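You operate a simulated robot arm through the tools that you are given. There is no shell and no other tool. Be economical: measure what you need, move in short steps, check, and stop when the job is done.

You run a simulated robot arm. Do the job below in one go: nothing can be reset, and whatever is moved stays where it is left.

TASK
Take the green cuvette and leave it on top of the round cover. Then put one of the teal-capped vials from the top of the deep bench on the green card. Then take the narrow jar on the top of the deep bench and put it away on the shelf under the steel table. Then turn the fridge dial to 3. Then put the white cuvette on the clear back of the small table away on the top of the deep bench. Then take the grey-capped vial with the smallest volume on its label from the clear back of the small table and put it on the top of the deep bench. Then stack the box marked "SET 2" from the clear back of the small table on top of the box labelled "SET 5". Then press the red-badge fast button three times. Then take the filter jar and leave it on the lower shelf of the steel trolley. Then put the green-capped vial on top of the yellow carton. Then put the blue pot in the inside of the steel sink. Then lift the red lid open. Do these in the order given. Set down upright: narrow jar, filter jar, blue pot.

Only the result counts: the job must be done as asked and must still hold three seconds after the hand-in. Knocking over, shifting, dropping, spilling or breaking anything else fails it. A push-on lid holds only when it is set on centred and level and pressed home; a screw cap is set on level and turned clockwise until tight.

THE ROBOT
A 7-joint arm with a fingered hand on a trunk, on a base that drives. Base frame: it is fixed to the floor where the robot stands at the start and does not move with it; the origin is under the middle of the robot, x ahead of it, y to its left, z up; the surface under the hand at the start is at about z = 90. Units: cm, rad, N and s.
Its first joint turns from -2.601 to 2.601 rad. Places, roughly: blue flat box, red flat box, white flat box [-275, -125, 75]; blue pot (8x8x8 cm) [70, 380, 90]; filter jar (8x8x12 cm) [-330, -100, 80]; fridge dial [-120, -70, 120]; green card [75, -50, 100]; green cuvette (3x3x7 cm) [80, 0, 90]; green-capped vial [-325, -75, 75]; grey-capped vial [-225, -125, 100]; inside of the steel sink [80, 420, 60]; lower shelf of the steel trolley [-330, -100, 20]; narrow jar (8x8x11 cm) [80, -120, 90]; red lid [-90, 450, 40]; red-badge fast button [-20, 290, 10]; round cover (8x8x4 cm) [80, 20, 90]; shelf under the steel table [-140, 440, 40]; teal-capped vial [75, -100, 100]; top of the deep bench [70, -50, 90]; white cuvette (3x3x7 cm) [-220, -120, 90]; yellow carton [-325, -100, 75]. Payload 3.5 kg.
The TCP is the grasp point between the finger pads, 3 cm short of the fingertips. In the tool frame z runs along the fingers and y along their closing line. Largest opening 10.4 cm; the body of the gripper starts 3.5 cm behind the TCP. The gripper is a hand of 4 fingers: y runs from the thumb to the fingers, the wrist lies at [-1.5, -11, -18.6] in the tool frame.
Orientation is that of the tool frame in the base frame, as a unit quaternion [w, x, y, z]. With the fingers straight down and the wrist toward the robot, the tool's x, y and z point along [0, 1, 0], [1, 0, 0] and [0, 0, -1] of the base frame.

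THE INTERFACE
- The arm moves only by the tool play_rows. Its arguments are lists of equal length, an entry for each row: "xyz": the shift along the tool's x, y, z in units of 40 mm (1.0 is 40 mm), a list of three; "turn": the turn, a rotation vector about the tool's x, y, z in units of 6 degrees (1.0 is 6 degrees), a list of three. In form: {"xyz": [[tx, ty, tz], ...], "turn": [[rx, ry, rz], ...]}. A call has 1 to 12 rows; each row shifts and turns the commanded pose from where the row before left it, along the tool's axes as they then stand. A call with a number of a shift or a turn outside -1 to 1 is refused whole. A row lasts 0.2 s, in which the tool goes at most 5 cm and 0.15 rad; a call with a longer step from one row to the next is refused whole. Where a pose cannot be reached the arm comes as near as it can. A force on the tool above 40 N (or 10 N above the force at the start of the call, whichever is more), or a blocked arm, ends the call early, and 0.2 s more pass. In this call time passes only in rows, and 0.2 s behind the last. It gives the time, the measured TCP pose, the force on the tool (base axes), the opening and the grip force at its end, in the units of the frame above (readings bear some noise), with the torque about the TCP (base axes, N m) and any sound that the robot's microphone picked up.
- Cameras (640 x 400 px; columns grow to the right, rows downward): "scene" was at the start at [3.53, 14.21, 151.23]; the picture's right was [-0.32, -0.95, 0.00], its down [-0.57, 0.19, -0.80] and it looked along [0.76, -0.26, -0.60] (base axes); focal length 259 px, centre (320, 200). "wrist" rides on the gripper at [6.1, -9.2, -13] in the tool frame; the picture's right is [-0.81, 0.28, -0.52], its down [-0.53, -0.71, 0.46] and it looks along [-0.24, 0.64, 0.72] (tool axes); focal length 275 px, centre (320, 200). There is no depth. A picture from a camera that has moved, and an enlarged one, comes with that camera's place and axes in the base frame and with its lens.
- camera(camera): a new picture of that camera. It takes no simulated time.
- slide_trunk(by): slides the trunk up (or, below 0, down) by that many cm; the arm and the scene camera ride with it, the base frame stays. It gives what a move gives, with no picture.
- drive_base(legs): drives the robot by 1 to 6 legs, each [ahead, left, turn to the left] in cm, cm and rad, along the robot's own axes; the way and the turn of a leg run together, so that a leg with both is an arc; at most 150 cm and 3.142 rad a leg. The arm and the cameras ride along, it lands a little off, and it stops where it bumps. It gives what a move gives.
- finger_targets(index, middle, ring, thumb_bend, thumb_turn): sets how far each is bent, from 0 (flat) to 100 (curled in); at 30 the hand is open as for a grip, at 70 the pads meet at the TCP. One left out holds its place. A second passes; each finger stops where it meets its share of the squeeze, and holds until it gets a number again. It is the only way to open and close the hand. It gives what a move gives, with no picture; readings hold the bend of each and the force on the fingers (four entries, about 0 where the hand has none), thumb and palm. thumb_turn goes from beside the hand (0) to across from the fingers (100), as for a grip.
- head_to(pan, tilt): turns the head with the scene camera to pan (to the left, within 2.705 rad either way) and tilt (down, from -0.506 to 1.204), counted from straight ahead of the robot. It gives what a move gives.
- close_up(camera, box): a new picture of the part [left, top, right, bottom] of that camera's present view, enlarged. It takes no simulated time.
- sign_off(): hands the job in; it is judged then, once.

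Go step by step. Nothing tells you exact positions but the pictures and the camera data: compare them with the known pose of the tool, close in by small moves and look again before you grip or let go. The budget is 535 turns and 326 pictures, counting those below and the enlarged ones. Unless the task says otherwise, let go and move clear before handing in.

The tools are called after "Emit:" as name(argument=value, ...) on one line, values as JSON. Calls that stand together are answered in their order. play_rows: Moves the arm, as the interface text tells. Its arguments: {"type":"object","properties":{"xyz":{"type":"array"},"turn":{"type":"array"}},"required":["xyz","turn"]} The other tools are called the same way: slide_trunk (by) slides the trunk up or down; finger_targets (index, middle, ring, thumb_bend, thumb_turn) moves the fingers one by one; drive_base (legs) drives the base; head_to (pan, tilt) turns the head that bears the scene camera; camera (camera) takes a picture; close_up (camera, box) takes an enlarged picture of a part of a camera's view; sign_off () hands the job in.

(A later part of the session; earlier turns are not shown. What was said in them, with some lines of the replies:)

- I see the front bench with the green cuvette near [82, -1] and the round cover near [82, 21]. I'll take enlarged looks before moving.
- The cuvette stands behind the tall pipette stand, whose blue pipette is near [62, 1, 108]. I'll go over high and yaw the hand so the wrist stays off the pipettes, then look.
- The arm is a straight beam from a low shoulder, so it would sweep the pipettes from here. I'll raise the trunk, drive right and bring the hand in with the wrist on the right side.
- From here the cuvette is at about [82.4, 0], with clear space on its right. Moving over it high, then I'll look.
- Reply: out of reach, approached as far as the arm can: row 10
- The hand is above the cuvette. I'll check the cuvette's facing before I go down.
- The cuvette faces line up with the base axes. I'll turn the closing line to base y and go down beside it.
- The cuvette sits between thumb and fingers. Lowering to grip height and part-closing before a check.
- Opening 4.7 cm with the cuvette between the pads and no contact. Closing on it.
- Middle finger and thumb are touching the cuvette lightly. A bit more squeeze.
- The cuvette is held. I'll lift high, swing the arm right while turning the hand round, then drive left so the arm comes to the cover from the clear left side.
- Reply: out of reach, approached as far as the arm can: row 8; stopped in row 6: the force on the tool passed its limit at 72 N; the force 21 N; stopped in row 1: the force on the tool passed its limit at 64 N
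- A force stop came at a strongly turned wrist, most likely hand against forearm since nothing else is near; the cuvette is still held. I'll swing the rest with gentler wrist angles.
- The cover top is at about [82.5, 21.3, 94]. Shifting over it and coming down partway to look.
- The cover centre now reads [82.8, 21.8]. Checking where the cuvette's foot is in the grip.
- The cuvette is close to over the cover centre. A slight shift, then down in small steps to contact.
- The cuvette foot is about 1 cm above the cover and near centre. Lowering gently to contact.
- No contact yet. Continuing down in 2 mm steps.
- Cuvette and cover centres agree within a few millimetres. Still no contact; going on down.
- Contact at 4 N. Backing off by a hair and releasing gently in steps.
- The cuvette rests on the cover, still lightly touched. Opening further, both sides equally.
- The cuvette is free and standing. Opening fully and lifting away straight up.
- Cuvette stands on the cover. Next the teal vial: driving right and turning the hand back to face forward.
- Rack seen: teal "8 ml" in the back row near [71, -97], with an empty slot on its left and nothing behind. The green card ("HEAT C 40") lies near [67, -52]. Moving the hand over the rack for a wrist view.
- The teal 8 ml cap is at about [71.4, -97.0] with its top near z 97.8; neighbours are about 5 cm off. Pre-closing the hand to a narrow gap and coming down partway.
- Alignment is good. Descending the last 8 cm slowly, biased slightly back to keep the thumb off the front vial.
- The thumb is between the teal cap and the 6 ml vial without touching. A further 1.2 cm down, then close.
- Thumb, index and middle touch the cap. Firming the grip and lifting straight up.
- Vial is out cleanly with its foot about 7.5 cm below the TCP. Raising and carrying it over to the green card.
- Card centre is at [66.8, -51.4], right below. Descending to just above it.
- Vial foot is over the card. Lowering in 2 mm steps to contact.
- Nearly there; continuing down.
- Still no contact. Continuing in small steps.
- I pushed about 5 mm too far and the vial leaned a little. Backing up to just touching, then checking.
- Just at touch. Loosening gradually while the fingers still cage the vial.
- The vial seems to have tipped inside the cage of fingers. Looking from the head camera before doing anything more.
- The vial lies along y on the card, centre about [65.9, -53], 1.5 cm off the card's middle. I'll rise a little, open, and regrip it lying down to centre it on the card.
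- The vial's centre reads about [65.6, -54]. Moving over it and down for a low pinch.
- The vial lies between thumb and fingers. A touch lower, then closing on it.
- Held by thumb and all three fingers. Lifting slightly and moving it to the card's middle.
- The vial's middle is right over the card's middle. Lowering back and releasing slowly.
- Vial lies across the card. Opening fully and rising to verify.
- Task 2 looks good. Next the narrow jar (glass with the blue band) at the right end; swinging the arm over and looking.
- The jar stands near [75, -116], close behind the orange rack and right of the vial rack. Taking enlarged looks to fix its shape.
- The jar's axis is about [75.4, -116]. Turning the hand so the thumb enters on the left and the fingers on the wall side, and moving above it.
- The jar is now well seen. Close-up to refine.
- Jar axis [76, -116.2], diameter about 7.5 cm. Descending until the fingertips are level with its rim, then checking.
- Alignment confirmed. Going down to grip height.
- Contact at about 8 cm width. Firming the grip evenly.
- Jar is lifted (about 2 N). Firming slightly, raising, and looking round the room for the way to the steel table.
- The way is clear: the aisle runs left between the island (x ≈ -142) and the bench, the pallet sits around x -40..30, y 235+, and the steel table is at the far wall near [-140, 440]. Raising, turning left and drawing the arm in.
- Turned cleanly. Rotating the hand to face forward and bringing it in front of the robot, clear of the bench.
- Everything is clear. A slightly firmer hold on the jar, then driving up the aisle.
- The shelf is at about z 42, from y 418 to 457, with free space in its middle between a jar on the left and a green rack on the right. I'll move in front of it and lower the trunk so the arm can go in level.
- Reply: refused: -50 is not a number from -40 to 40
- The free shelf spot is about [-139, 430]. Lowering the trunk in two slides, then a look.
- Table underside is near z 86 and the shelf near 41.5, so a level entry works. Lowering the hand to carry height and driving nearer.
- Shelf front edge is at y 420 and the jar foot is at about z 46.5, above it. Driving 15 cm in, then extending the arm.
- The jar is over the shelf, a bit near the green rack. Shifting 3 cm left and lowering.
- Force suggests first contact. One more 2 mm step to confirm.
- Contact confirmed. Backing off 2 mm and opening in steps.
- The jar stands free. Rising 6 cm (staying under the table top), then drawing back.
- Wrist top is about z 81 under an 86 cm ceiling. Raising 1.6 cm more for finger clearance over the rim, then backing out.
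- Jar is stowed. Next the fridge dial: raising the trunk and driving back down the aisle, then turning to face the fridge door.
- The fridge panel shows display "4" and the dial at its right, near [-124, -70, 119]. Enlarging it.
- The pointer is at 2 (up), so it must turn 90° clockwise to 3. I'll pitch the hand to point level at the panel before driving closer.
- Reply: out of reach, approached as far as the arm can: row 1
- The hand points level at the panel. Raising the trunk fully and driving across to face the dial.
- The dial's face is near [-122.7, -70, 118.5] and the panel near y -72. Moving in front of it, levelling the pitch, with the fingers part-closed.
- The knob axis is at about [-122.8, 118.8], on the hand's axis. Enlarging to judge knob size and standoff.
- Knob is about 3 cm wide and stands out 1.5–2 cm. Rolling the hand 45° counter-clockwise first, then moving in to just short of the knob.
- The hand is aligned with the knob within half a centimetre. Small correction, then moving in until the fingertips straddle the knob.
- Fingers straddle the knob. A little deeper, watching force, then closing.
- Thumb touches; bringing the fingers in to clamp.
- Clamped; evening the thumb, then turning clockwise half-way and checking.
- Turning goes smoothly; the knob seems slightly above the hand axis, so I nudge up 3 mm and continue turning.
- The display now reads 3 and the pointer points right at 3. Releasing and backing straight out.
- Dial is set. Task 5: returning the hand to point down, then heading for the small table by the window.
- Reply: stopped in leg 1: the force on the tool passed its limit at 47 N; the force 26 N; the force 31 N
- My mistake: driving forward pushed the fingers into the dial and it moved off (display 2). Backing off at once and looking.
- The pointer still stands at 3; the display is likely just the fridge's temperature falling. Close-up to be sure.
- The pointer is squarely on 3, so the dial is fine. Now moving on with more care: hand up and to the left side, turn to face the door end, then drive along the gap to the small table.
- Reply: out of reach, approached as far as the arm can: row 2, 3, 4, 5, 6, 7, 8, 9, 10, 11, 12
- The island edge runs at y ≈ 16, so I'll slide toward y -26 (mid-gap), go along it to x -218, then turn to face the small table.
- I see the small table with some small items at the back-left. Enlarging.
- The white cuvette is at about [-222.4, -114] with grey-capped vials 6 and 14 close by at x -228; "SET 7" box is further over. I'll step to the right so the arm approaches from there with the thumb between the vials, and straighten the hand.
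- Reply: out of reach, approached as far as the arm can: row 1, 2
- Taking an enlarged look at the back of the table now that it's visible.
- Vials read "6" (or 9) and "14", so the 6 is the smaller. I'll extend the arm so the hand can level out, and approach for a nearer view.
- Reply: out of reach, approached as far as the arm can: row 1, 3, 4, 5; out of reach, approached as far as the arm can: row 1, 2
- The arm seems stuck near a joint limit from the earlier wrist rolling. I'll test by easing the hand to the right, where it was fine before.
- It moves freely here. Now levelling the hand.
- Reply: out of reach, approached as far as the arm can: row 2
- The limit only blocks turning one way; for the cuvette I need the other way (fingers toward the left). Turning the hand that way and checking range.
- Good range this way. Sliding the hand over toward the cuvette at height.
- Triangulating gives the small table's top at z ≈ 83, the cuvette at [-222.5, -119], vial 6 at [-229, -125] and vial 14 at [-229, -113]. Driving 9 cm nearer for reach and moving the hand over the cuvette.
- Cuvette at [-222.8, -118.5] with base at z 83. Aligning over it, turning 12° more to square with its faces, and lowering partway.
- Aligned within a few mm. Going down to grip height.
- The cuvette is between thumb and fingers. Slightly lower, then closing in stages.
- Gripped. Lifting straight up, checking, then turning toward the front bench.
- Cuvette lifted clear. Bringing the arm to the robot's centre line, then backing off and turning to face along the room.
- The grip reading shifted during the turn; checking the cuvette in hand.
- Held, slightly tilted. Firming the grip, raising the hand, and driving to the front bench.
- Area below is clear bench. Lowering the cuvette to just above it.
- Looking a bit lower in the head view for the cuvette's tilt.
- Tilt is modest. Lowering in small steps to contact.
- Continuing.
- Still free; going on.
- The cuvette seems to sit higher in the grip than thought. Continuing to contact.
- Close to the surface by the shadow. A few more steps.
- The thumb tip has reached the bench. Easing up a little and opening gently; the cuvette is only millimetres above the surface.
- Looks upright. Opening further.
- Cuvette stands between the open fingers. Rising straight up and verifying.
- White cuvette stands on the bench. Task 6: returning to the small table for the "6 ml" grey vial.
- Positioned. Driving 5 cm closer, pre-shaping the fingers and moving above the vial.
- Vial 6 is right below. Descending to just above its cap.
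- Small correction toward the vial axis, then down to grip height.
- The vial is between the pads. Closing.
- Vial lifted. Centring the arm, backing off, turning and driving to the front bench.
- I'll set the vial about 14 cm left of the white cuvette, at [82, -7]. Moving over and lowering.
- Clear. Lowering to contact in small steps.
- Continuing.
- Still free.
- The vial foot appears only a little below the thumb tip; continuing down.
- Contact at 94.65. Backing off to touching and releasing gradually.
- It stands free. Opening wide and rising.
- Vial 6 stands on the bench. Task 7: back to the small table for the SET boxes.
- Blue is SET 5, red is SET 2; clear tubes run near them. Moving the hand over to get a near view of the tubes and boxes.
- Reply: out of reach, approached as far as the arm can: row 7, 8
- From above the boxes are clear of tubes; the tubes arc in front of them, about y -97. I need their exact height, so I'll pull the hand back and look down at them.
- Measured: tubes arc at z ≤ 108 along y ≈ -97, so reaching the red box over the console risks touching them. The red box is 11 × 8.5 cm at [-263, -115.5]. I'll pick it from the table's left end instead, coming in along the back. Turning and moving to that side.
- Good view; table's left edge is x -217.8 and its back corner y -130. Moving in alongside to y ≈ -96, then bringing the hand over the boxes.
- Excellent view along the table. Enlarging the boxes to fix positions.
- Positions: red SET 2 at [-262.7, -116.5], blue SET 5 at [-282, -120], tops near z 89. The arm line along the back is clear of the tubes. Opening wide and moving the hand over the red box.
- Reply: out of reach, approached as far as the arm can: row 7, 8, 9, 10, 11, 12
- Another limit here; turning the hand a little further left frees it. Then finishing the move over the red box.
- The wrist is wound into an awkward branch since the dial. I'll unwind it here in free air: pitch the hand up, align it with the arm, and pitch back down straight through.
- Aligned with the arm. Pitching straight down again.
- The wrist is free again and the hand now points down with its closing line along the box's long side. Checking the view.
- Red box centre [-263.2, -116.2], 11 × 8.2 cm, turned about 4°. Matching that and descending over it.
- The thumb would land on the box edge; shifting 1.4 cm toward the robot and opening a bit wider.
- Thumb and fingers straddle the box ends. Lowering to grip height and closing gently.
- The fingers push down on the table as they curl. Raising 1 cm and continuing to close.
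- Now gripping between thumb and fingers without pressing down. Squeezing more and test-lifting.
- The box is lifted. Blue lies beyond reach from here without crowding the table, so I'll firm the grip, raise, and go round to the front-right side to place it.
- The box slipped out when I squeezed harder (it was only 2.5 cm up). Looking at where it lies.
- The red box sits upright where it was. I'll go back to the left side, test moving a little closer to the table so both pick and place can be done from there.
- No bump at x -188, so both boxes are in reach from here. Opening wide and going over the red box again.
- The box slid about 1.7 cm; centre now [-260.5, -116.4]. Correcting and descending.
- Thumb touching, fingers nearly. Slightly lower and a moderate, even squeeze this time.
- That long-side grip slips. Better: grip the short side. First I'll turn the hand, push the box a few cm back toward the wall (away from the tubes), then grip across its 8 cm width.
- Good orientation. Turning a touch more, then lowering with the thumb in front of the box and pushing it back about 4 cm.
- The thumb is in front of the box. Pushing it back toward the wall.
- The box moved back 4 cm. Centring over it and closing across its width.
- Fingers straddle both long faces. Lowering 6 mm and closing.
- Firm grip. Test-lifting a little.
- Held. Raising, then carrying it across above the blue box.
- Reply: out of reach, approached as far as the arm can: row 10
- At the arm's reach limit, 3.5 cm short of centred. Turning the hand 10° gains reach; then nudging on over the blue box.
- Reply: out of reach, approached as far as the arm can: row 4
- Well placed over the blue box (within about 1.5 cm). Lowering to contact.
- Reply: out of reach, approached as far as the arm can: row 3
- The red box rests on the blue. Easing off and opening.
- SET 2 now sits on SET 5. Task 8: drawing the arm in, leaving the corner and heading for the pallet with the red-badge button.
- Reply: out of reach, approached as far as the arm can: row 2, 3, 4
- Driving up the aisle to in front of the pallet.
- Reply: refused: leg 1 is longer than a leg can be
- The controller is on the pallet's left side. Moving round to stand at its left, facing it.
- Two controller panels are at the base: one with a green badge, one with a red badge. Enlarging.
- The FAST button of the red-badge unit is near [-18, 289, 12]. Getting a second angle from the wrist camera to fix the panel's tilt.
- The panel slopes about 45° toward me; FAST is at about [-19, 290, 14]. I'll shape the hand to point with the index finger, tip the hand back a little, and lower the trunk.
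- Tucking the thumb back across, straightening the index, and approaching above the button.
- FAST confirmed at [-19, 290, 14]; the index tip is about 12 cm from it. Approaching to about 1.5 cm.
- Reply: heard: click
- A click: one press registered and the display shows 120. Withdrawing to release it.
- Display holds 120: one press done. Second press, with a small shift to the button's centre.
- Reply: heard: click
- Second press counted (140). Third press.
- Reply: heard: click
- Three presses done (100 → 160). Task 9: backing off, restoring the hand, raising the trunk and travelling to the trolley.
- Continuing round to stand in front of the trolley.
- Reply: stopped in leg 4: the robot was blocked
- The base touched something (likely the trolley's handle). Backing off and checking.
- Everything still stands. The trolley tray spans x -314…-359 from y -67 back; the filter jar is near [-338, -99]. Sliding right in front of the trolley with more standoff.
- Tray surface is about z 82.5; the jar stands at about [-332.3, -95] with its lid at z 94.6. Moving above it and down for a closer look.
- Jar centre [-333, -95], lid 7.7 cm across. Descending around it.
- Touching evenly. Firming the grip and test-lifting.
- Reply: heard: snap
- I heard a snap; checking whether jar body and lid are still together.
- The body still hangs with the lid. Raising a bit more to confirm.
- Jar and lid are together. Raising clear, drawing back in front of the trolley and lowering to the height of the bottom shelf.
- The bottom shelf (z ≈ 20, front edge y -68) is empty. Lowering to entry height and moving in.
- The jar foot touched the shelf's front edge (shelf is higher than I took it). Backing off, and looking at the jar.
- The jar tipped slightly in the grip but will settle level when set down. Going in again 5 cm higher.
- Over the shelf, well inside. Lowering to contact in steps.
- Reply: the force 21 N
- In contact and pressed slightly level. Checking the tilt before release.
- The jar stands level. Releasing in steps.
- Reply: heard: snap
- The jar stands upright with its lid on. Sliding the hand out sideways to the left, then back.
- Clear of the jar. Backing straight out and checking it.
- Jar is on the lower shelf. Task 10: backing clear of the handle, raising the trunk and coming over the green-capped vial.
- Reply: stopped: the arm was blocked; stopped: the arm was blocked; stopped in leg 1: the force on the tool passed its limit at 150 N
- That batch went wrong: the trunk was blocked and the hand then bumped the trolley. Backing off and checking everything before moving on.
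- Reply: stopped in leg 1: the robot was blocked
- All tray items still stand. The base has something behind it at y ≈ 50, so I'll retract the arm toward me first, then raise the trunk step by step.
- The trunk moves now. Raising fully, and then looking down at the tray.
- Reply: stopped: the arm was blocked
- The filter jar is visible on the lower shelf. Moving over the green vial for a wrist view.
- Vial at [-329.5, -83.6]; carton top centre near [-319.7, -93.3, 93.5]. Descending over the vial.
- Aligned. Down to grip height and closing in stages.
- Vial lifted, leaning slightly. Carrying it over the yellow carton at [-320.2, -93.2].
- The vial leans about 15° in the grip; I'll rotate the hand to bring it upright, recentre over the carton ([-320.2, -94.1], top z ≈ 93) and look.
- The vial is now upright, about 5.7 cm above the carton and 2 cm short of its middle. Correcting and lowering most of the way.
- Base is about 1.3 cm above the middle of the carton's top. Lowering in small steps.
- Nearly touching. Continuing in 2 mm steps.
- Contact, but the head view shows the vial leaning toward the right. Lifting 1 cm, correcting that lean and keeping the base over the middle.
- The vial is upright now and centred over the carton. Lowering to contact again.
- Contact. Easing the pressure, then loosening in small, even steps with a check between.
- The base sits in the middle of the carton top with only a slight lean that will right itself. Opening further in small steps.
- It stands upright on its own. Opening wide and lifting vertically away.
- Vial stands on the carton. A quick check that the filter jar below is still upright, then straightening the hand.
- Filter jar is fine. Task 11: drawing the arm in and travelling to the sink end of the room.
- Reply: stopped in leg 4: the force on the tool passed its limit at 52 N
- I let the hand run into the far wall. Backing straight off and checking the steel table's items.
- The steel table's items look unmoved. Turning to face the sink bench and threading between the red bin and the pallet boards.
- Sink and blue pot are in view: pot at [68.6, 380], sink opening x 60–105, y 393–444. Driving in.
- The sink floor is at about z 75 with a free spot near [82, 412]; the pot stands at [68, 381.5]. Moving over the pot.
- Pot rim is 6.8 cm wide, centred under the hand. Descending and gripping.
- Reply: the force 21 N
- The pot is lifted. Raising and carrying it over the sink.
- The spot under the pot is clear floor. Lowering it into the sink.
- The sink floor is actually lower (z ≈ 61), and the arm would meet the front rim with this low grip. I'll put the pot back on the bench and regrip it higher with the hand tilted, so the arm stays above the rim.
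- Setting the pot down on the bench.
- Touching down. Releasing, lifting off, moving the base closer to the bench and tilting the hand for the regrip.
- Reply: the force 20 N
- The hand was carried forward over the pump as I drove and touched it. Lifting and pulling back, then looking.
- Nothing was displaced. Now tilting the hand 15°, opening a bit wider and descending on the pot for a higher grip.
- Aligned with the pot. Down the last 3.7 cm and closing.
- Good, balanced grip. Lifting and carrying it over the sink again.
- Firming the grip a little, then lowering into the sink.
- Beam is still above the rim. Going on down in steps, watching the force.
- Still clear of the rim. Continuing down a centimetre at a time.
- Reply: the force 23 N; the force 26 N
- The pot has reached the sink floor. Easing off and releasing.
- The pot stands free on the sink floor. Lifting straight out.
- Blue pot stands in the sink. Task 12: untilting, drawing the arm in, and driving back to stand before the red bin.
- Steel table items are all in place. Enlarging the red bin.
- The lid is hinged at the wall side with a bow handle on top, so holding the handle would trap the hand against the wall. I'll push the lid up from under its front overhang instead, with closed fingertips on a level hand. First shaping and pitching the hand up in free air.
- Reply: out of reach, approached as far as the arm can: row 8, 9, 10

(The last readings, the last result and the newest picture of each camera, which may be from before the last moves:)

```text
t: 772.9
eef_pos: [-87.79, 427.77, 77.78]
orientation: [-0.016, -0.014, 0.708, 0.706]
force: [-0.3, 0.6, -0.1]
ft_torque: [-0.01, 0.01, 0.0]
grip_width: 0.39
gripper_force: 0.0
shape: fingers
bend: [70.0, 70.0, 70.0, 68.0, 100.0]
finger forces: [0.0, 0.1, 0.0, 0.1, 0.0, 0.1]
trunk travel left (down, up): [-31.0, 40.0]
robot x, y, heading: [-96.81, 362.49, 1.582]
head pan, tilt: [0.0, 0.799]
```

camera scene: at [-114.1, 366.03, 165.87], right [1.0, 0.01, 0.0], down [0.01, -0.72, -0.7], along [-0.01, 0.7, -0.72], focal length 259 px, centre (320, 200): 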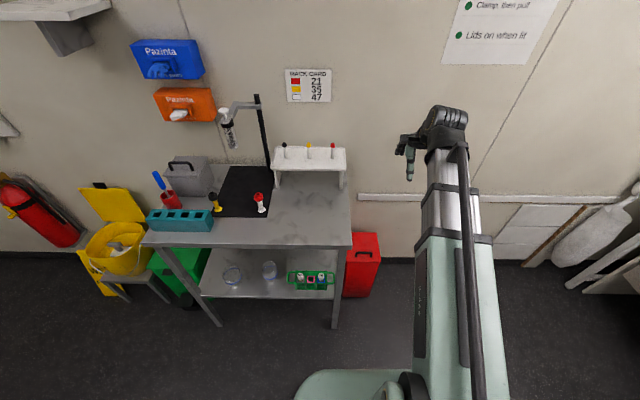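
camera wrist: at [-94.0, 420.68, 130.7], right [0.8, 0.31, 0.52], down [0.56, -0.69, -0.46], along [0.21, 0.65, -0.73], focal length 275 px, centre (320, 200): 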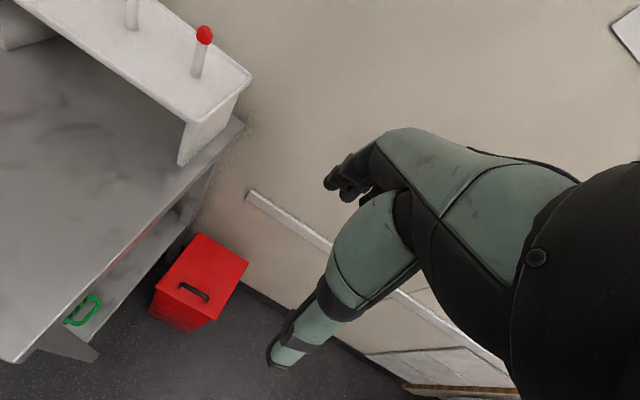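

Hand is level, pointing at the wall. Lowering further and taking a look.

Emit:
slide_trunk(by=-25)

Emit:
camera(camera="wrist")

Emit:
close_up(camera="scene", box=[300, 100, 460, 260])

```text
t: 775.5
eef_pos: [-87.81, 427.77, 52.84]
orientation: [-0.016, -0.014, 0.708, 0.706]
force: [0.1, 0.3, -0.2]
ft_torque: [0.0, 0.04, 0.0]
grip_width: 0.38
gripper_force: 0.0
shape: fingers
bend: [70.0, 70.0, 70.0, 68.0, 100.0]
finger forces: [0.0, 0.0, 0.1, 0.0, 0.0, 0.0]
trunk travel left (down, up): [-6.0, 65.0]
robot x, y, heading: [-97.09, 362.59, 1.575]
head pan, tilt: [0.0, 0.799]
```

```text
22 pictures are left
camera wrist: at [-93.19, 414.59, 43.6], right [0.83, -0.48, 0.27], down [0.51, 0.48, -0.72], along [0.21, 0.74, 0.64], focal length 275 px, centre (320, 200)
```

wrist: 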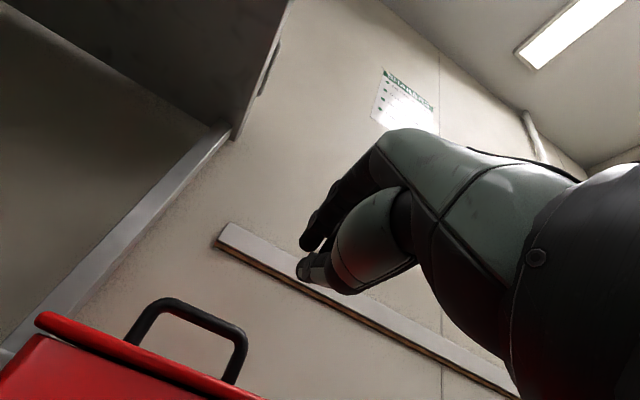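

```text
2.50 times, centred on (380, 180) of scene
camera zoom: at [-114.1, 366.03, 100.87], right [1.0, 0.01, 0.0], down [0.01, -0.72, -0.7], along [-0.01, 0.7, -0.72], focal length 648 px, centre (170, 250)
```

zoom: 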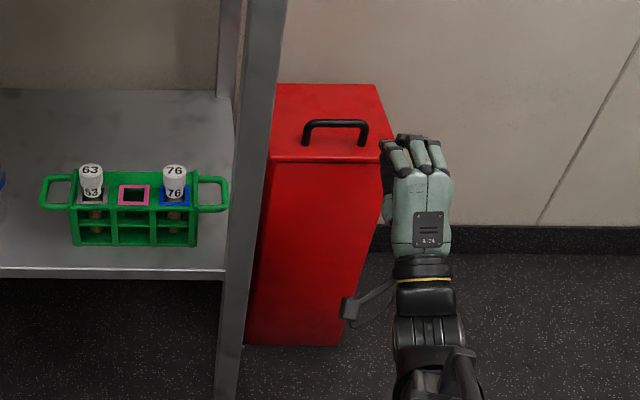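

The lid's front edge is at about y 440, z 44, with a small overhang. Centring on it and bringing the fingertips just below the edge.

Emit:
play_rows(xyz=[[0.4, -0.8, 0], [0.4, -0.8, 0], [0, -0.8, 0], [0, -0.7, 0], [0, 0, 0.7], [0, 0, 0.7], [0, 0, 0.5]], turn=[[0, 0, 0], [0, 0, 0], [0, 0, 0], [0, 0, 0], [0, 0, 0], [0, 0, 0], [0, 0, 0]])

Emit:
camera(camera="wrist")

Emit:
close_up(camera="scene", box=[320, 110, 440, 230])

```text
t: 777.1
eef_pos: [-86.03, 434.13, 41.19]
orientation: [-0.016, -0.02, 0.709, 0.705]
force: [-0.2, -0.9, -0.1]
ft_torque: [0.02, -0.03, -0.02]
grip_width: 0.39
gripper_force: 0.0
shape: fingers
bend: [70.0, 70.0, 70.0, 68.0, 100.0]
finger forces: [0.0, 0.1, 0.0, 0.1, 0.1, 0.0]
out of reach, approached as far as the arm can: row 1, 2, 3, 5, 6, 7
trunk travel left (down, up): [-6.0, 65.0]
robot x, y, heading: [-97.26, 362.71, 1.582]
head pan, tilt: [0.0, 0.799]
```

```text
20 pictures are left
camera wrist: at [-91.36, 420.88, 31.88], right [0.84, -0.47, 0.28], down [0.51, 0.48, -0.71], along [0.2, 0.74, 0.64], focal length 275 px, centre (320, 200)
```

wrist: 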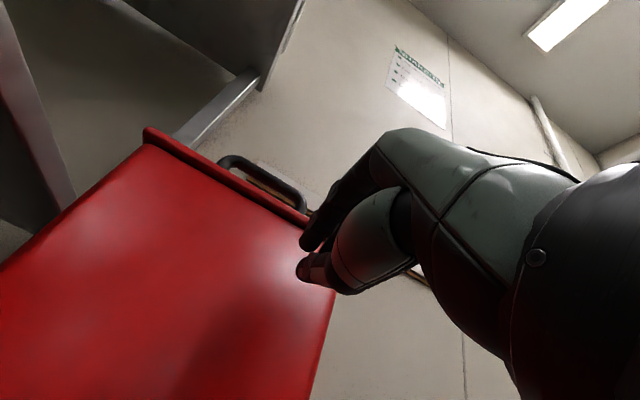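

```text
3.33 times, centred on (380, 170) of scene
camera zoom: at [-114.1, 366.03, 100.87], right [1.0, 0.01, 0.0], down [0.01, -0.72, -0.7], along [-0.01, 0.7, -0.72], focal length 864 px, centre (120, 300)
```

zoom: 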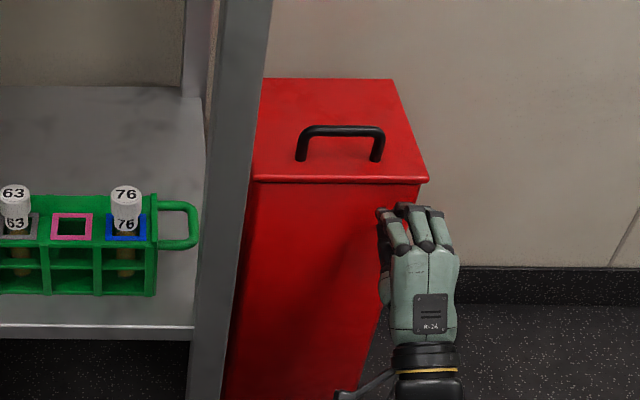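

The wrist can't shift sideways further, so I'll nudge the base left and forward to bring the fingertips under the overhang.

Emit:
drive_base(legs=[[1.5, 4, 0]])

Emit:
drive_base(legs=[[2, 0, 0]])

Emit:
close_up(camera="scene", box=[320, 110, 440, 230])

```text
t: 778.0
eef_pos: [-90.12, 435.55, 40.94]
orientation: [-0.017, -0.019, 0.708, 0.706]
force: [0.4, -5.0, -1.3]
ft_torque: [-0.08, 0.04, -0.04]
grip_width: 0.38
gripper_force: 2.0
shape: fingers
bend: [70.0, 70.0, 70.0, 68.0, 100.0]
finger forces: [0.1, 0.6, 0.0, 0.1, 3.9, 0.1]
trunk travel left (down, up): [-6.0, 65.0]
robot x, y, heading: [-100.84, 364.04, 1.584]
head pan, tilt: [0.0, 0.799]
```

```text
t: 778.7
eef_pos: [-90.07, 435.62, 41.04]
orientation: [-0.017, -0.02, 0.708, 0.706]
force: [-0.4, -5.0, -0.8]
ft_torque: [-0.08, -0.04, 0.06]
grip_width: 0.44
gripper_force: 2.1
shape: fingers
bend: [70.0, 70.0, 70.0, 68.0, 100.0]
finger forces: [0.0, 0.1, 0.1, 0.0, 4.1, 0.0]
trunk travel left (down, up): [-6.0, 65.0]
robot x, y, heading: [-100.91, 364.2, 1.581]
head pan, tilt: [0.0, 0.799]
stopped in leg 1: the force on the tool passed its limit at 72 N (the readings are from after the stop); the commanded pose is now the measured one
```

```text
3.33 times, centred on (380, 170) of scene
camera zoom: at [-118.1, 367.87, 100.87], right [1.0, 0.01, 0.0], down [0.01, -0.72, -0.7], along [-0.01, 0.7, -0.72], focal length 864 px, centre (120, 300)
```

zoom: 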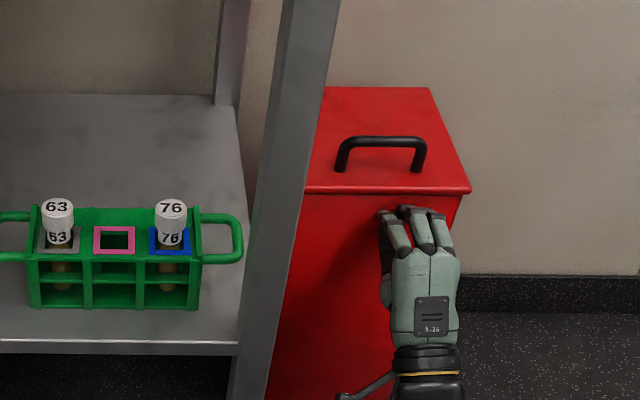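

Fingertips rest against the bin front just under the lid's lip. Lifting upward in small steps.

Emit:
play_rows(xyz=[[0, 0.2, 0], [0, 0.2, 0], [0, 0.2, 0]], turn=[[0, 0, 0], [0, 0, 0], [0, 0, 0]])

Emit:
close_up(camera="scene", box=[320, 110, 440, 230])

```text
t: 779.5
eef_pos: [-89.98, 435.48, 43.74]
orientation: [-0.017, -0.019, 0.708, 0.706]
force: [-1.2, -4.6, -1.5]
ft_torque: [-0.06, -0.01, 0.03]
grip_width: 0.48
gripper_force: 2.9
shape: fingers
bend: [70.0, 70.0, 70.0, 67.0, 100.0]
finger forces: [0.2, 1.0, 0.0, 0.0, 4.0, 0.0]
trunk travel left (down, up): [-6.0, 65.0]
robot x, y, heading: [-100.99, 364.03, 1.577]
head pan, tilt: [0.0, 0.799]
```

```text
3.33 times, centred on (380, 170) of scene
camera zoom: at [-118.1, 367.87, 100.87], right [1.0, 0.01, 0.0], down [0.01, -0.72, -0.7], along [-0.01, 0.7, -0.72], focal length 864 px, centre (120, 300)
```

zoom: 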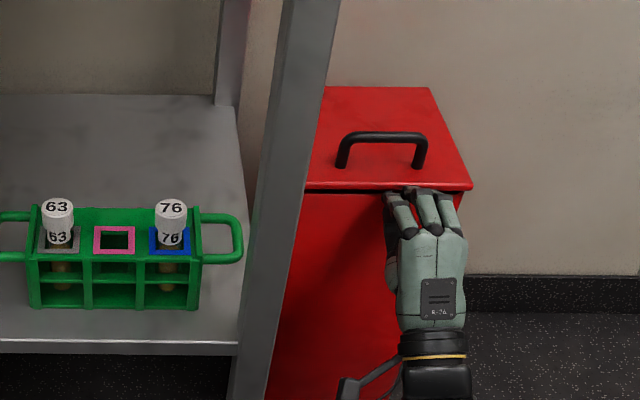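

The lid has started to lift: a gap shows under its edge. Continuing up.

Emit:
play_rows(xyz=[[0, 0.25, 0.02], [0, 0.25, 0.05], [0, 0.25, 0.08]], turn=[[0, 0, 0], [0, 0, 0], [0, 0, 0]])

Emit:
close_up(camera="scene", box=[320, 110, 440, 230])

```text
t: 780.0
eef_pos: [-90.11, 435.56, 45.31]
orientation: [-0.017, -0.019, 0.707, 0.706]
force: [0.2, -1.4, -0.4]
ft_torque: [-0.01, 0.01, -0.02]
grip_width: 0.38
gripper_force: 0.2
shape: fingers
bend: [70.0, 70.0, 70.0, 68.0, 100.0]
finger forces: [0.2, 0.6, 0.1, 0.0, 0.0, 0.0]
trunk travel left (down, up): [-6.0, 65.0]
robot x, y, heading: [-101.11, 364.46, 1.576]
head pan, tilt: [0.0, 0.799]
stopped in row 2: the force on the tool passed its limit at 44 N (the readings are from after the stop); the commanded pose is now the measured one
```

```text
3.33 times, centred on (380, 170) of scene
camera zoom: at [-118.1, 367.83, 100.88], right [1.0, 0.01, 0.0], down [0.01, -0.72, -0.7], along [-0.01, 0.7, -0.72], focal length 864 px, centre (120, 300)
```

zoom: 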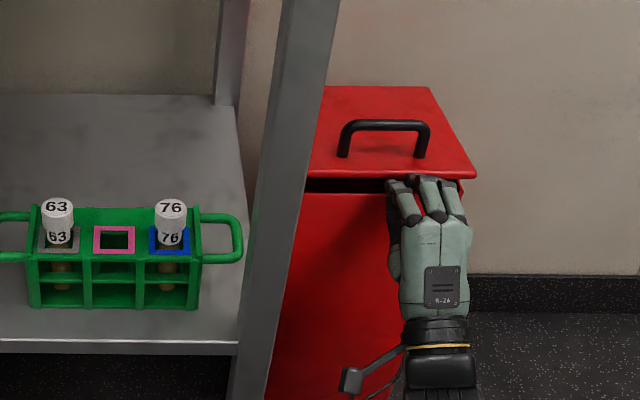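

The lid is a few centimetres open and the fingers support it. Going up without pushing forward.

Emit:
play_rows(xyz=[[0, 0.2, 0], [0, 0.25, 0]], turn=[[0, 0, 0], [0, 0, 0]])

Emit:
play_rows(xyz=[[0, 0.2, 0.12], [0, 0.2, 0.15]], turn=[[0, 0, 0], [0, 0, 0]])

Emit:
close_up(camera="scene", box=[320, 100, 440, 220])

```text
t: 780.6
eef_pos: [-90.09, 435.63, 47.05]
orientation: [-0.017, -0.019, 0.707, 0.707]
force: [0.6, 0.6, 0.8]
ft_torque: [-0.03, 0.0, 0.02]
grip_width: 0.34
gripper_force: 0.1
shape: fingers
bend: [70.0, 70.0, 70.0, 68.0, 100.0]
finger forces: [0.0, 0.0, 0.1, 0.1, 0.0, 0.0]
trunk travel left (down, up): [-6.0, 65.0]
robot x, y, heading: [-100.99, 364.4, 1.577]
head pan, tilt: [0.0, 0.799]
```

```text
t: 781.2
eef_pos: [-90.08, 436.28, 48.76]
orientation: [-0.017, -0.019, 0.706, 0.708]
force: [5.0, -24.9, 5.3]
ft_torque: [0.14, -0.08, -0.41]
grip_width: 0.41
gripper_force: 12.3
shape: fingers
bend: [70.0, 72.0, 70.0, 67.0, 100.0]
finger forces: [0.8, 20.1, 0.1, 0.1, 3.3, 0.1]
trunk travel left (down, up): [-6.0, 65.0]
robot x, y, heading: [-100.97, 364.43, 1.576]
head pan, tilt: [0.0, 0.799]
```

```text
3.33 times, centred on (380, 160) of scene
camera zoom: at [-118.08, 367.7, 100.88], right [1.0, 0.01, 0.0], down [0.01, -0.72, -0.7], along [-0.01, 0.7, -0.72], focal length 864 px, centre (120, 333)
```

zoom: 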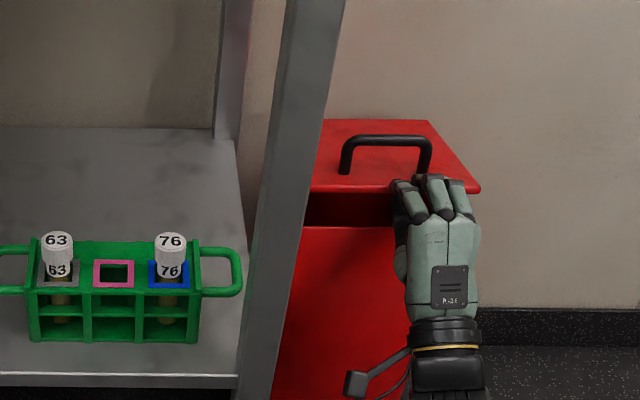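

The lid edge is about 5 cm up; the fingertips press on its edge now. Backing off slightly to see whether it stays by itself.

Emit:
play_rows(xyz=[[0, 0, -0.5]], turn=[[0, 0, 0]])

Emit:
close_up(camera="scene", box=[320, 100, 440, 220])

```text
t: 781.6
eef_pos: [-90.13, 434.51, 48.55]
orientation: [-0.018, -0.02, 0.708, 0.706]
force: [0.1, 0.1, -0.3]
ft_torque: [-0.02, -0.01, 0.03]
grip_width: 0.4
gripper_force: 0.0
shape: fingers
bend: [70.0, 70.0, 70.0, 68.0, 100.0]
finger forces: [0.0, 0.0, 0.1, 0.0, 0.0, 0.0]
trunk travel left (down, up): [-6.0, 65.0]
robot x, y, heading: [-100.91, 364.89, 1.581]
head pan, tilt: [0.0, 0.799]
```

```text
3.33 times, centred on (380, 160) of scene
camera zoom: at [-118.1, 367.86, 100.86], right [1.0, 0.01, 0.0], down [0.01, -0.72, -0.7], along [-0.01, 0.7, -0.72], focal length 864 px, centre (120, 333)
```

zoom: 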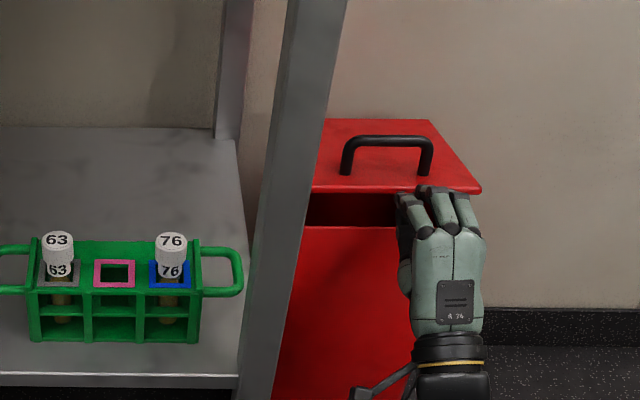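

The lid holds itself by friction. Lowering, slipping the fingertips under it, and lifting again.

Emit:
play_rows(xyz=[[0, -0.55, 0], [0, -0.5, 0], [0, 0, 0.4], [0, 0, 0.4], [0, 0, 0.4]], turn=[[0, 0, 0], [0, 0, 0], [0, 0, 0], [0, 0, 0], [0, 0, 0]])

Emit:
play_rows(xyz=[[0, 0.3, 0.05], [0, 0.4, 0.1], [0, 0.4, 0.15]], turn=[[0, 0, 0], [0, 0, 0], [0, 0, 0]])

Emit:
close_up(camera="scene", box=[320, 90, 440, 210])

```text
t: 782.5
eef_pos: [-90.0, 435.65, 44.46]
orientation: [-0.018, -0.02, 0.706, 0.708]
force: [-0.5, -7.3, -1.0]
ft_torque: [-0.17, 0.0, 0.01]
grip_width: 0.39
gripper_force: 3.4
shape: fingers
bend: [70.0, 70.0, 70.0, 68.0, 100.0]
finger forces: [0.0, 0.0, 0.1, 0.1, 7.3, 0.0]
trunk travel left (down, up): [-6.0, 65.0]
robot x, y, heading: [-100.87, 364.24, 1.58]
head pan, tilt: [0.0, 0.799]
stopped in row 4: the force on the tool passed its limit at 65 N (the readings are from after the stop); the commanded pose is now the measured one
```

```text
t: 782.9
eef_pos: [-89.96, 435.57, 45.81]
orientation: [-0.016, -0.018, 0.707, 0.707]
force: [0.2, -0.2, -0.5]
ft_torque: [0.0, -0.01, 0.02]
grip_width: 0.41
gripper_force: 0.2
shape: fingers
bend: [70.0, 70.0, 70.0, 68.0, 100.0]
finger forces: [0.0, 0.1, 0.0, 0.1, 0.0, 0.1]
trunk travel left (down, up): [-6.0, 65.0]
robot x, y, heading: [-101.25, 364.44, 1.578]
head pan, tilt: [0.0, 0.799]
stopped in row 2: the force on the tool passed its limit at 47 N (the readings are from after the stop); the commanded pose is now the measured one
```

```text
3.33 times, centred on (380, 150) of scene
camera zoom: at [-118.1, 367.77, 100.88], right [1.0, 0.01, 0.0], down [0.01, -0.72, -0.7], along [-0.01, 0.7, -0.72], focal length 864 px, centre (120, 367)
```

zoom: 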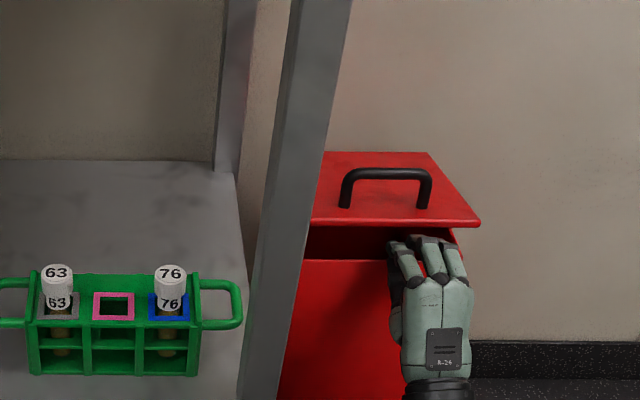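

The thumb is catching the bin front. Curling the thumb away and using just the three fingers under the lid.

Emit:
play_rows(xyz=[[0, 0, -0.8]], turn=[[0, 0, 0]])

Emit:
finger_targets(index=52, middle=52, ring=52, thumb_bend=100)

Emit:
camera(camera="wrist")

```text
t: 783.3
eef_pos: [-89.75, 432.28, 45.7]
orientation: [-0.018, -0.019, 0.707, 0.707]
force: [0.7, 1.3, 0.7]
ft_torque: [-0.04, -0.01, 0.0]
grip_width: 0.36
gripper_force: 0.0
shape: fingers
bend: [70.0, 70.0, 70.0, 68.0, 100.0]
finger forces: [0.1, 0.0, 0.0, 0.0, 0.1, 0.1]
trunk travel left (down, up): [-6.0, 65.0]
robot x, y, heading: [-101.07, 364.18, 1.581]
head pan, tilt: [0.0, 0.799]
```

```text
t: 784.3
eef_pos: [-89.73, 432.3, 45.66]
orientation: [-0.018, -0.019, 0.707, 0.707]
force: [0.5, 0.4, -0.4]
ft_torque: [0.0, 0.03, -0.01]
grip_width: 1.44
gripper_force: 0.1
shape: fingers
bend: [46.0, 52.0, 52.0, 92.0, 100.0]
finger forces: [0.0, 0.0, 0.0, 0.1, 0.1, 0.1]
trunk travel left (down, up): [-6.0, 65.0]
robot x, y, heading: [-100.93, 364.12, 1.577]
head pan, tilt: [0.0, 0.799]
```

```text
12 pictures are left
camera wrist: at [-95.06, 419.11, 36.35], right [0.84, -0.47, 0.28], down [0.51, 0.48, -0.71], along [0.2, 0.74, 0.65], focal length 275 px, centre (320, 200)
```

wrist: 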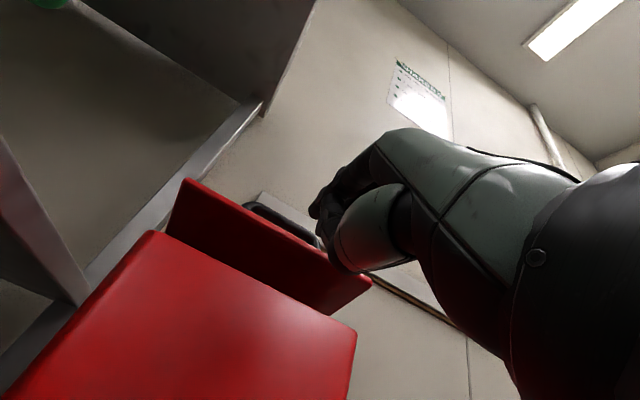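

The view shows the lid open about 15°, but the thumb would still lead. Turning the thumb beside the hand, curled, to leave only the fingers in front.

Emit:
finger_targets(index=48, middle=48, ring=48, thumb_bend=60, thumb_turn=0)

Emit:
finger_targets(thumb_bend=100)

Emit:
play_rows(xyz=[[0, -0.5, 0], [0, -0.55, 0]], turn=[[0, 0, 0], [0, 0, 0]])

Emit:
camera(camera="wrist")

```text
t: 785.3
eef_pos: [-89.79, 432.33, 45.7]
orientation: [-0.017, -0.018, 0.707, 0.707]
force: [0.7, -0.2, 0.0]
ft_torque: [0.01, 0.03, -0.03]
grip_width: 10.46
gripper_force: 0.0
shape: fingers
bend: [48.0, 48.0, 48.0, 60.0, 0.0]
finger forces: [0.0, 0.0, 0.1, 0.0, 0.1, 0.0]
trunk travel left (down, up): [-6.0, 65.0]
robot x, y, heading: [-100.62, 364.24, 1.582]
head pan, tilt: [0.0, 0.799]
```

```text
t: 786.3
eef_pos: [-89.82, 432.29, 45.76]
orientation: [-0.017, -0.019, 0.706, 0.707]
force: [0.2, 0.2, 0.2]
ft_torque: [0.01, -0.01, -0.01]
grip_width: 5.54
gripper_force: 0.0
shape: fingers
bend: [48.0, 48.0, 48.0, 100.0, 0.0]
finger forces: [0.1, 0.0, 0.1, 0.0, 0.1, 0.0]
trunk travel left (down, up): [-6.0, 65.0]
robot x, y, heading: [-100.44, 364.6, 1.579]
head pan, tilt: [0.0, 0.799]
```

```text
t: 786.9
eef_pos: [-89.87, 432.32, 41.7]
orientation: [-0.019, -0.019, 0.707, 0.707]
force: [0.0, 0.1, 0.4]
ft_torque: [0.01, 0.02, -0.02]
grip_width: 5.51
gripper_force: 0.0
shape: fingers
bend: [48.0, 48.0, 48.0, 100.0, 0.0]
finger forces: [0.0, 0.0, 0.0, 0.1, 0.0, 0.0]
trunk travel left (down, up): [-6.0, 65.0]
robot x, y, heading: [-100.85, 364.46, 1.581]
head pan, tilt: [0.0, 0.799]
```

```text
11 pictures are left
camera wrist: at [-95.19, 419.04, 32.36], right [0.84, -0.47, 0.28], down [0.51, 0.48, -0.71], along [0.2, 0.74, 0.65], focal length 275 px, centre (320, 200)
```

wrist: 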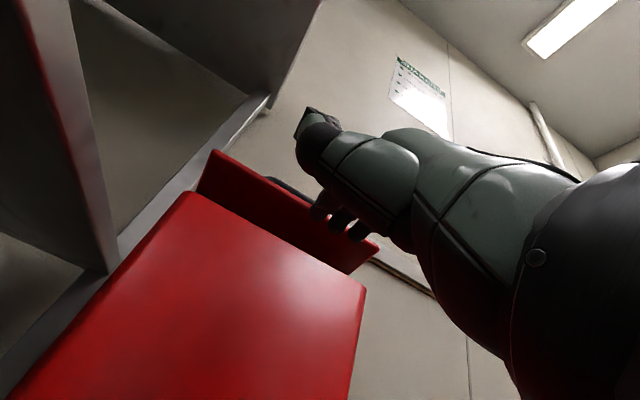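

Only the three fingers lead now, just below the lid edge. Moving them in under the lid and lifting.

Emit:
play_rows(xyz=[[0, 0, 0.5], [0, 0, 0.5], [0, 0, 0.5]], turn=[[0, 0, 0], [0, 0, 0], [0, 0, 0]])

Emit:
play_rows(xyz=[[0, 0.4, 0.1], [0, 0.4, 0.15], [0, 0.4, 0.2]], turn=[[0, 0, 0], [0, 0, 0], [0, 0, 0]])

Emit:
close_up(camera="scene", box=[320, 90, 440, 210])

```text
t: 787.7
eef_pos: [-90.01, 438.36, 41.63]
orientation: [-0.019, -0.023, 0.707, 0.707]
force: [-0.3, 0.2, 0.6]
ft_torque: [0.02, 0.0, -0.01]
grip_width: 5.52
gripper_force: 0.1
shape: fingers
bend: [48.0, 48.0, 48.0, 100.0, 0.0]
finger forces: [0.0, 0.0, 0.0, 0.0, 0.0, 0.1]
trunk travel left (down, up): [-6.0, 65.0]
robot x, y, heading: [-100.44, 364.54, 1.578]
head pan, tilt: [0.0, 0.799]
```

```text
t: 788.5
eef_pos: [-90.18, 440.1, 46.34]
orientation: [-0.017, -0.021, 0.707, 0.707]
force: [-0.1, -0.6, -0.5]
ft_torque: [0.04, -0.01, -0.04]
grip_width: 5.52
gripper_force: 0.6
shape: fingers
bend: [48.0, 48.0, 48.0, 100.0, 0.0]
finger forces: [0.0, 0.5, 0.1, 0.1, 0.0, 0.0]
trunk travel left (down, up): [-6.0, 65.0]
robot x, y, heading: [-101.34, 364.36, 1.577]
head pan, tilt: [0.0, 0.799]
```

```text
3.33 times, centred on (380, 150) of scene
camera zoom: at [-118.1, 367.78, 100.86], right [1.0, 0.01, 0.0], down [0.01, -0.72, -0.7], along [-0.01, 0.7, -0.72], focal length 864 px, centre (120, 367)
```

zoom: 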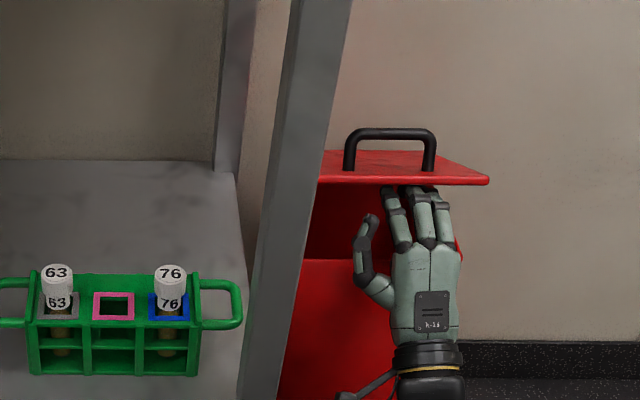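

The lid is rising nicely with the fingers beneath it. Continuing up and in along its arc.

Emit:
play_rows(xyz=[[0, 0.5, 0.4], [0, 0.5, 0.5], [0, 0.4, 0.45], [0, 0.35, 0.45]], turn=[[0, 0, 0], [0, 0, 0], [0, 0, 0], [0, 0, 0]])

Emit:
close_up(camera="scene", box=[320, 70, 440, 190])

```text
t: 789.5
eef_pos: [-90.58, 447.22, 53.4]
orientation: [-0.019, -0.023, 0.707, 0.706]
force: [-0.1, 0.5, -0.3]
ft_torque: [0.02, -0.01, -0.03]
grip_width: 5.53
gripper_force: 0.8
shape: fingers
bend: [48.0, 48.0, 48.0, 100.0, 0.0]
finger forces: [0.1, 0.2, 0.0, 0.0, 0.1, 0.0]
trunk travel left (down, up): [-6.0, 65.0]
robot x, y, heading: [-100.75, 364.1, 1.581]
head pan, tilt: [0.0, 0.799]
```

```text
3.33 times, centred on (380, 130) of scene
camera zoom: at [-118.09, 367.78, 100.87], right [1.0, 0.01, 0.0], down [0.01, -0.72, -0.7], along [-0.01, 0.7, -0.72], focal length 864 px, centre (120, 433)
```

zoom: 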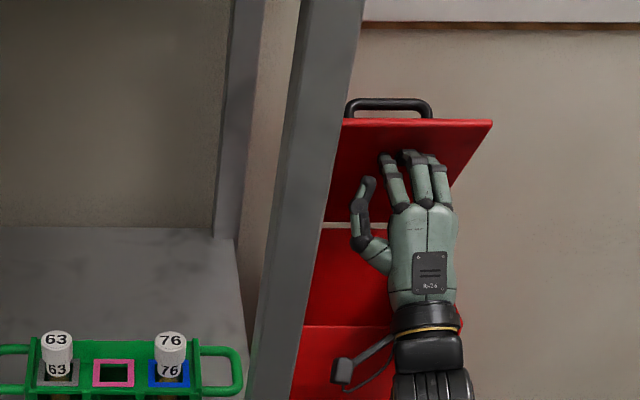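

The lid is about two-thirds open. Pushing it on toward the wall.

Emit:
play_rows(xyz=[[0, 0.2, 0.5], [0, 0.15, 0.5], [0, 0.1, 0.5], [0, 0, 0.5]], turn=[[0, 0, 0], [0, 0, 0], [0, 0, 0], [0, 0, 0]])

Emit:
close_up(camera="scene", box=[320, 70, 440, 190])

```text
t: 790.5
eef_pos: [-90.06, 453.32, 56.95]
orientation: [-0.017, -0.025, 0.703, 0.71]
force: [0.2, -0.3, 0.9]
ft_torque: [0.01, -0.01, -0.01]
grip_width: 5.51
gripper_force: 0.2
shape: fingers
bend: [48.0, 48.0, 48.0, 100.0, 0.0]
finger forces: [0.0, 0.4, 0.0, 0.0, 0.1, 0.1]
out of reach, approached as far as the arm can: row 2, 3, 4
trunk travel left (down, up): [-6.0, 65.0]
robot x, y, heading: [-100.8, 364.35, 1.576]
head pan, tilt: [0.0, 0.799]
```

```text
3.33 times, centred on (380, 130) of scene
camera zoom: at [-118.26, 366.49, 101.02], right [1.0, 0.01, 0.0], down [0.01, -0.71, -0.71], along [0.0, 0.71, -0.71], focal length 864 px, centre (120, 433)
```

zoom: 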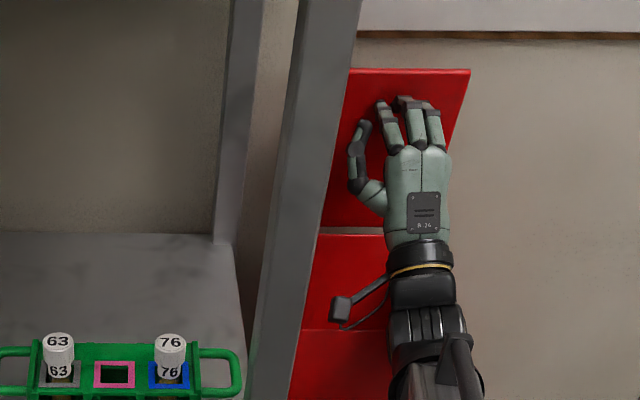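

Nearly upright. A small base nudge forward to push it fully back.

Emit:
drive_base(legs=[[2.5, 0, 0]])

Emit:
drive_base(legs=[[2.5, 0, 0]])

Emit:
close_up(camera="scene", box=[320, 70, 440, 190])

```text
t: 791.5
eef_pos: [-89.72, 454.09, 57.69]
orientation: [-0.014, -0.024, 0.7, 0.714]
force: [0.3, -0.6, 0.6]
ft_torque: [-0.01, 0.03, 0.0]
grip_width: 5.54
gripper_force: 0.1
shape: fingers
bend: [48.0, 48.0, 48.0, 100.0, 0.0]
finger forces: [0.0, 0.1, 0.0, 0.1, 0.1, 0.0]
trunk travel left (down, up): [-6.0, 65.0]
robot x, y, heading: [-100.62, 365.99, 1.571]
head pan, tilt: [0.0, 0.799]
stopped in leg 1: the robot was blocked; the commanded pose is now the measured one
```

```text
t: 792.2
eef_pos: [-89.74, 454.16, 57.78]
orientation: [-0.013, -0.023, 0.701, 0.712]
force: [-0.6, 0.7, -0.1]
ft_torque: [0.02, 0.02, -0.06]
grip_width: 5.5
gripper_force: 0.1
shape: fingers
bend: [48.0, 48.0, 48.0, 100.0, 0.0]
finger forces: [0.0, 0.1, 0.0, 0.0, 0.0, 0.1]
trunk travel left (down, up): [-6.0, 65.0]
robot x, y, heading: [-100.88, 366.44, 1.574]
head pan, tilt: [0.0, 0.799]
stopped in leg 1: the robot was blocked; the commanded pose is now the measured one
```

```text
3.33 times, centred on (380, 130) of scene
camera zoom: at [-117.91, 369.97, 100.81], right [1.0, 0.0, 0.0], down [0.0, -0.71, -0.7], along [0.0, 0.7, -0.71], focal length 864 px, centre (120, 433)
```

zoom: 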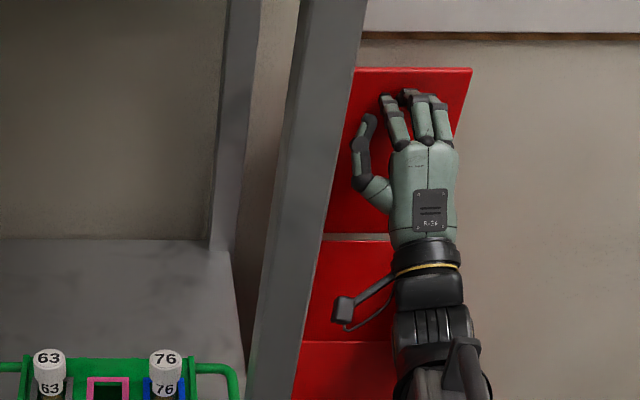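

The lid is essentially upright; the wrist now meets the bin front, so I won't force it. Backing off to see that it stays.

Emit:
play_rows(xyz=[[0, 0.1, -0.6], [0, 0.1, -0.8], [0, 0.1, -0.9], [0, 0, -0.9]], turn=[[0, 0, 0], [0, 0, 0], [0, 0, 0], [0, 0, 0]])

Emit:
close_up(camera="scene", box=[320, 70, 440, 190])

```text
t: 793.2
eef_pos: [-88.98, 441.56, 58.47]
orientation: [-0.013, -0.022, 0.704, 0.71]
force: [0.4, 0.1, 0.3]
ft_torque: [0.02, -0.02, 0.02]
grip_width: 5.48
gripper_force: 0.0
shape: fingers
bend: [48.0, 48.0, 48.0, 100.0, 0.0]
finger forces: [0.0, 0.0, 0.0, 0.0, 0.0, 0.0]
trunk travel left (down, up): [-6.0, 65.0]
robot x, y, heading: [-101.05, 366.76, 1.57]
head pan, tilt: [0.0, 0.799]
```

```text
3.33 times, centred on (380, 130) of scene
camera zoom: at [-117.86, 370.28, 100.86], right [1.0, 0.0, 0.0], down [0.0, -0.72, -0.7], along [0.0, 0.7, -0.72], focal length 864 px, centre (120, 433)
```

zoom: 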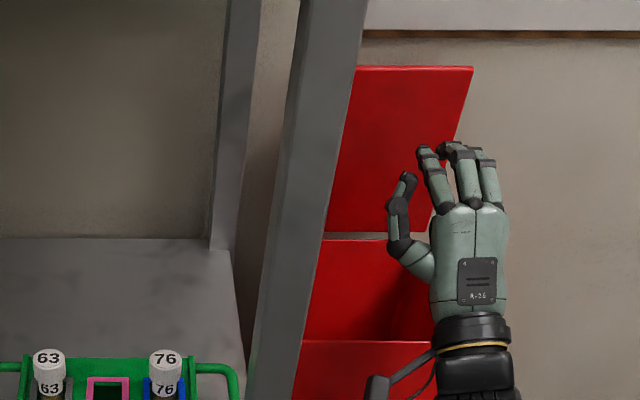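

The lid stands upright by itself. Moving the hand clear and taking a final look.

Emit:
drive_base(legs=[[-25, 0, 0]])

Emit:
camera(camera="scene")

```text
t: 795.0
eef_pos: [-89.19, 416.99, 58.32]
orientation: [-0.015, -0.023, 0.704, 0.71]
force: [-0.3, -0.6, -0.2]
ft_torque: [0.0, 0.01, 0.0]
grip_width: 5.51
gripper_force: 0.1
shape: fingers
bend: [48.0, 48.0, 48.0, 100.0, 0.0]
finger forces: [0.1, 0.0, 0.0, 0.0, 0.1, 0.1]
trunk travel left (down, up): [-6.0, 65.0]
robot x, y, heading: [-100.79, 342.07, 1.574]
head pan, tilt: [0.0, 0.799]
```

```text
5 pictures are left
camera scene: at [-117.79, 345.69, 100.87], right [1.0, 0.0, 0.0], down [0.0, -0.72, -0.7], along [0.0, 0.7, -0.72], focal length 259 px, centre (320, 200)
```

scene: 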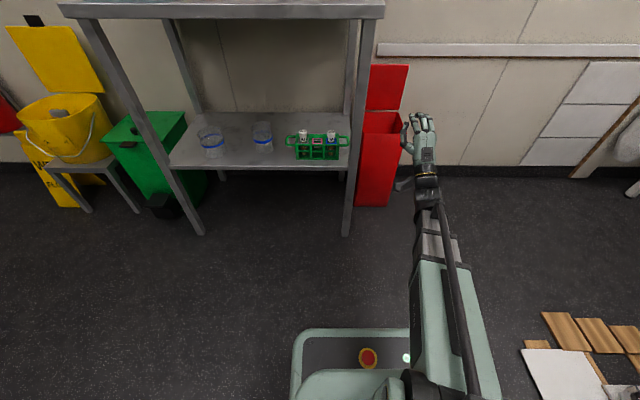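

The red lid stands open on its own, the narrow jar is on the shelf, and the hand is clear. All twelve steps are done, so I'm handing in.

Emit:
sign_off()

```text
The job is handed in.
```

All twelve steps were carried out in order and the job is handed in; I don't have the judging result.

These could count against it:
- **Teal vial:** it fell over when I released it, so it lies on its side, centred on the green card.
- **SET 2 box:** it slipped from the grip twice. The first time it dropped about 2.5 cm onto the small table; the second time the fingers slid off as I lifted. It now sits on SET 5, turned about 15°.
- **Filter jar:** I heard a snap when gripping it and another when releasing it. It touched the shelf edge on the first try; it now stands upright with its lid on.
- **Bumps:** the hand hit the fridge dial, the trolley (about 150 N), the far wall and the pump by the sink. The base touched something near the small table and the trolley. What I could see afterwards still stood, and the dial still points to 3.

The red lid is upright and stays open by itself.
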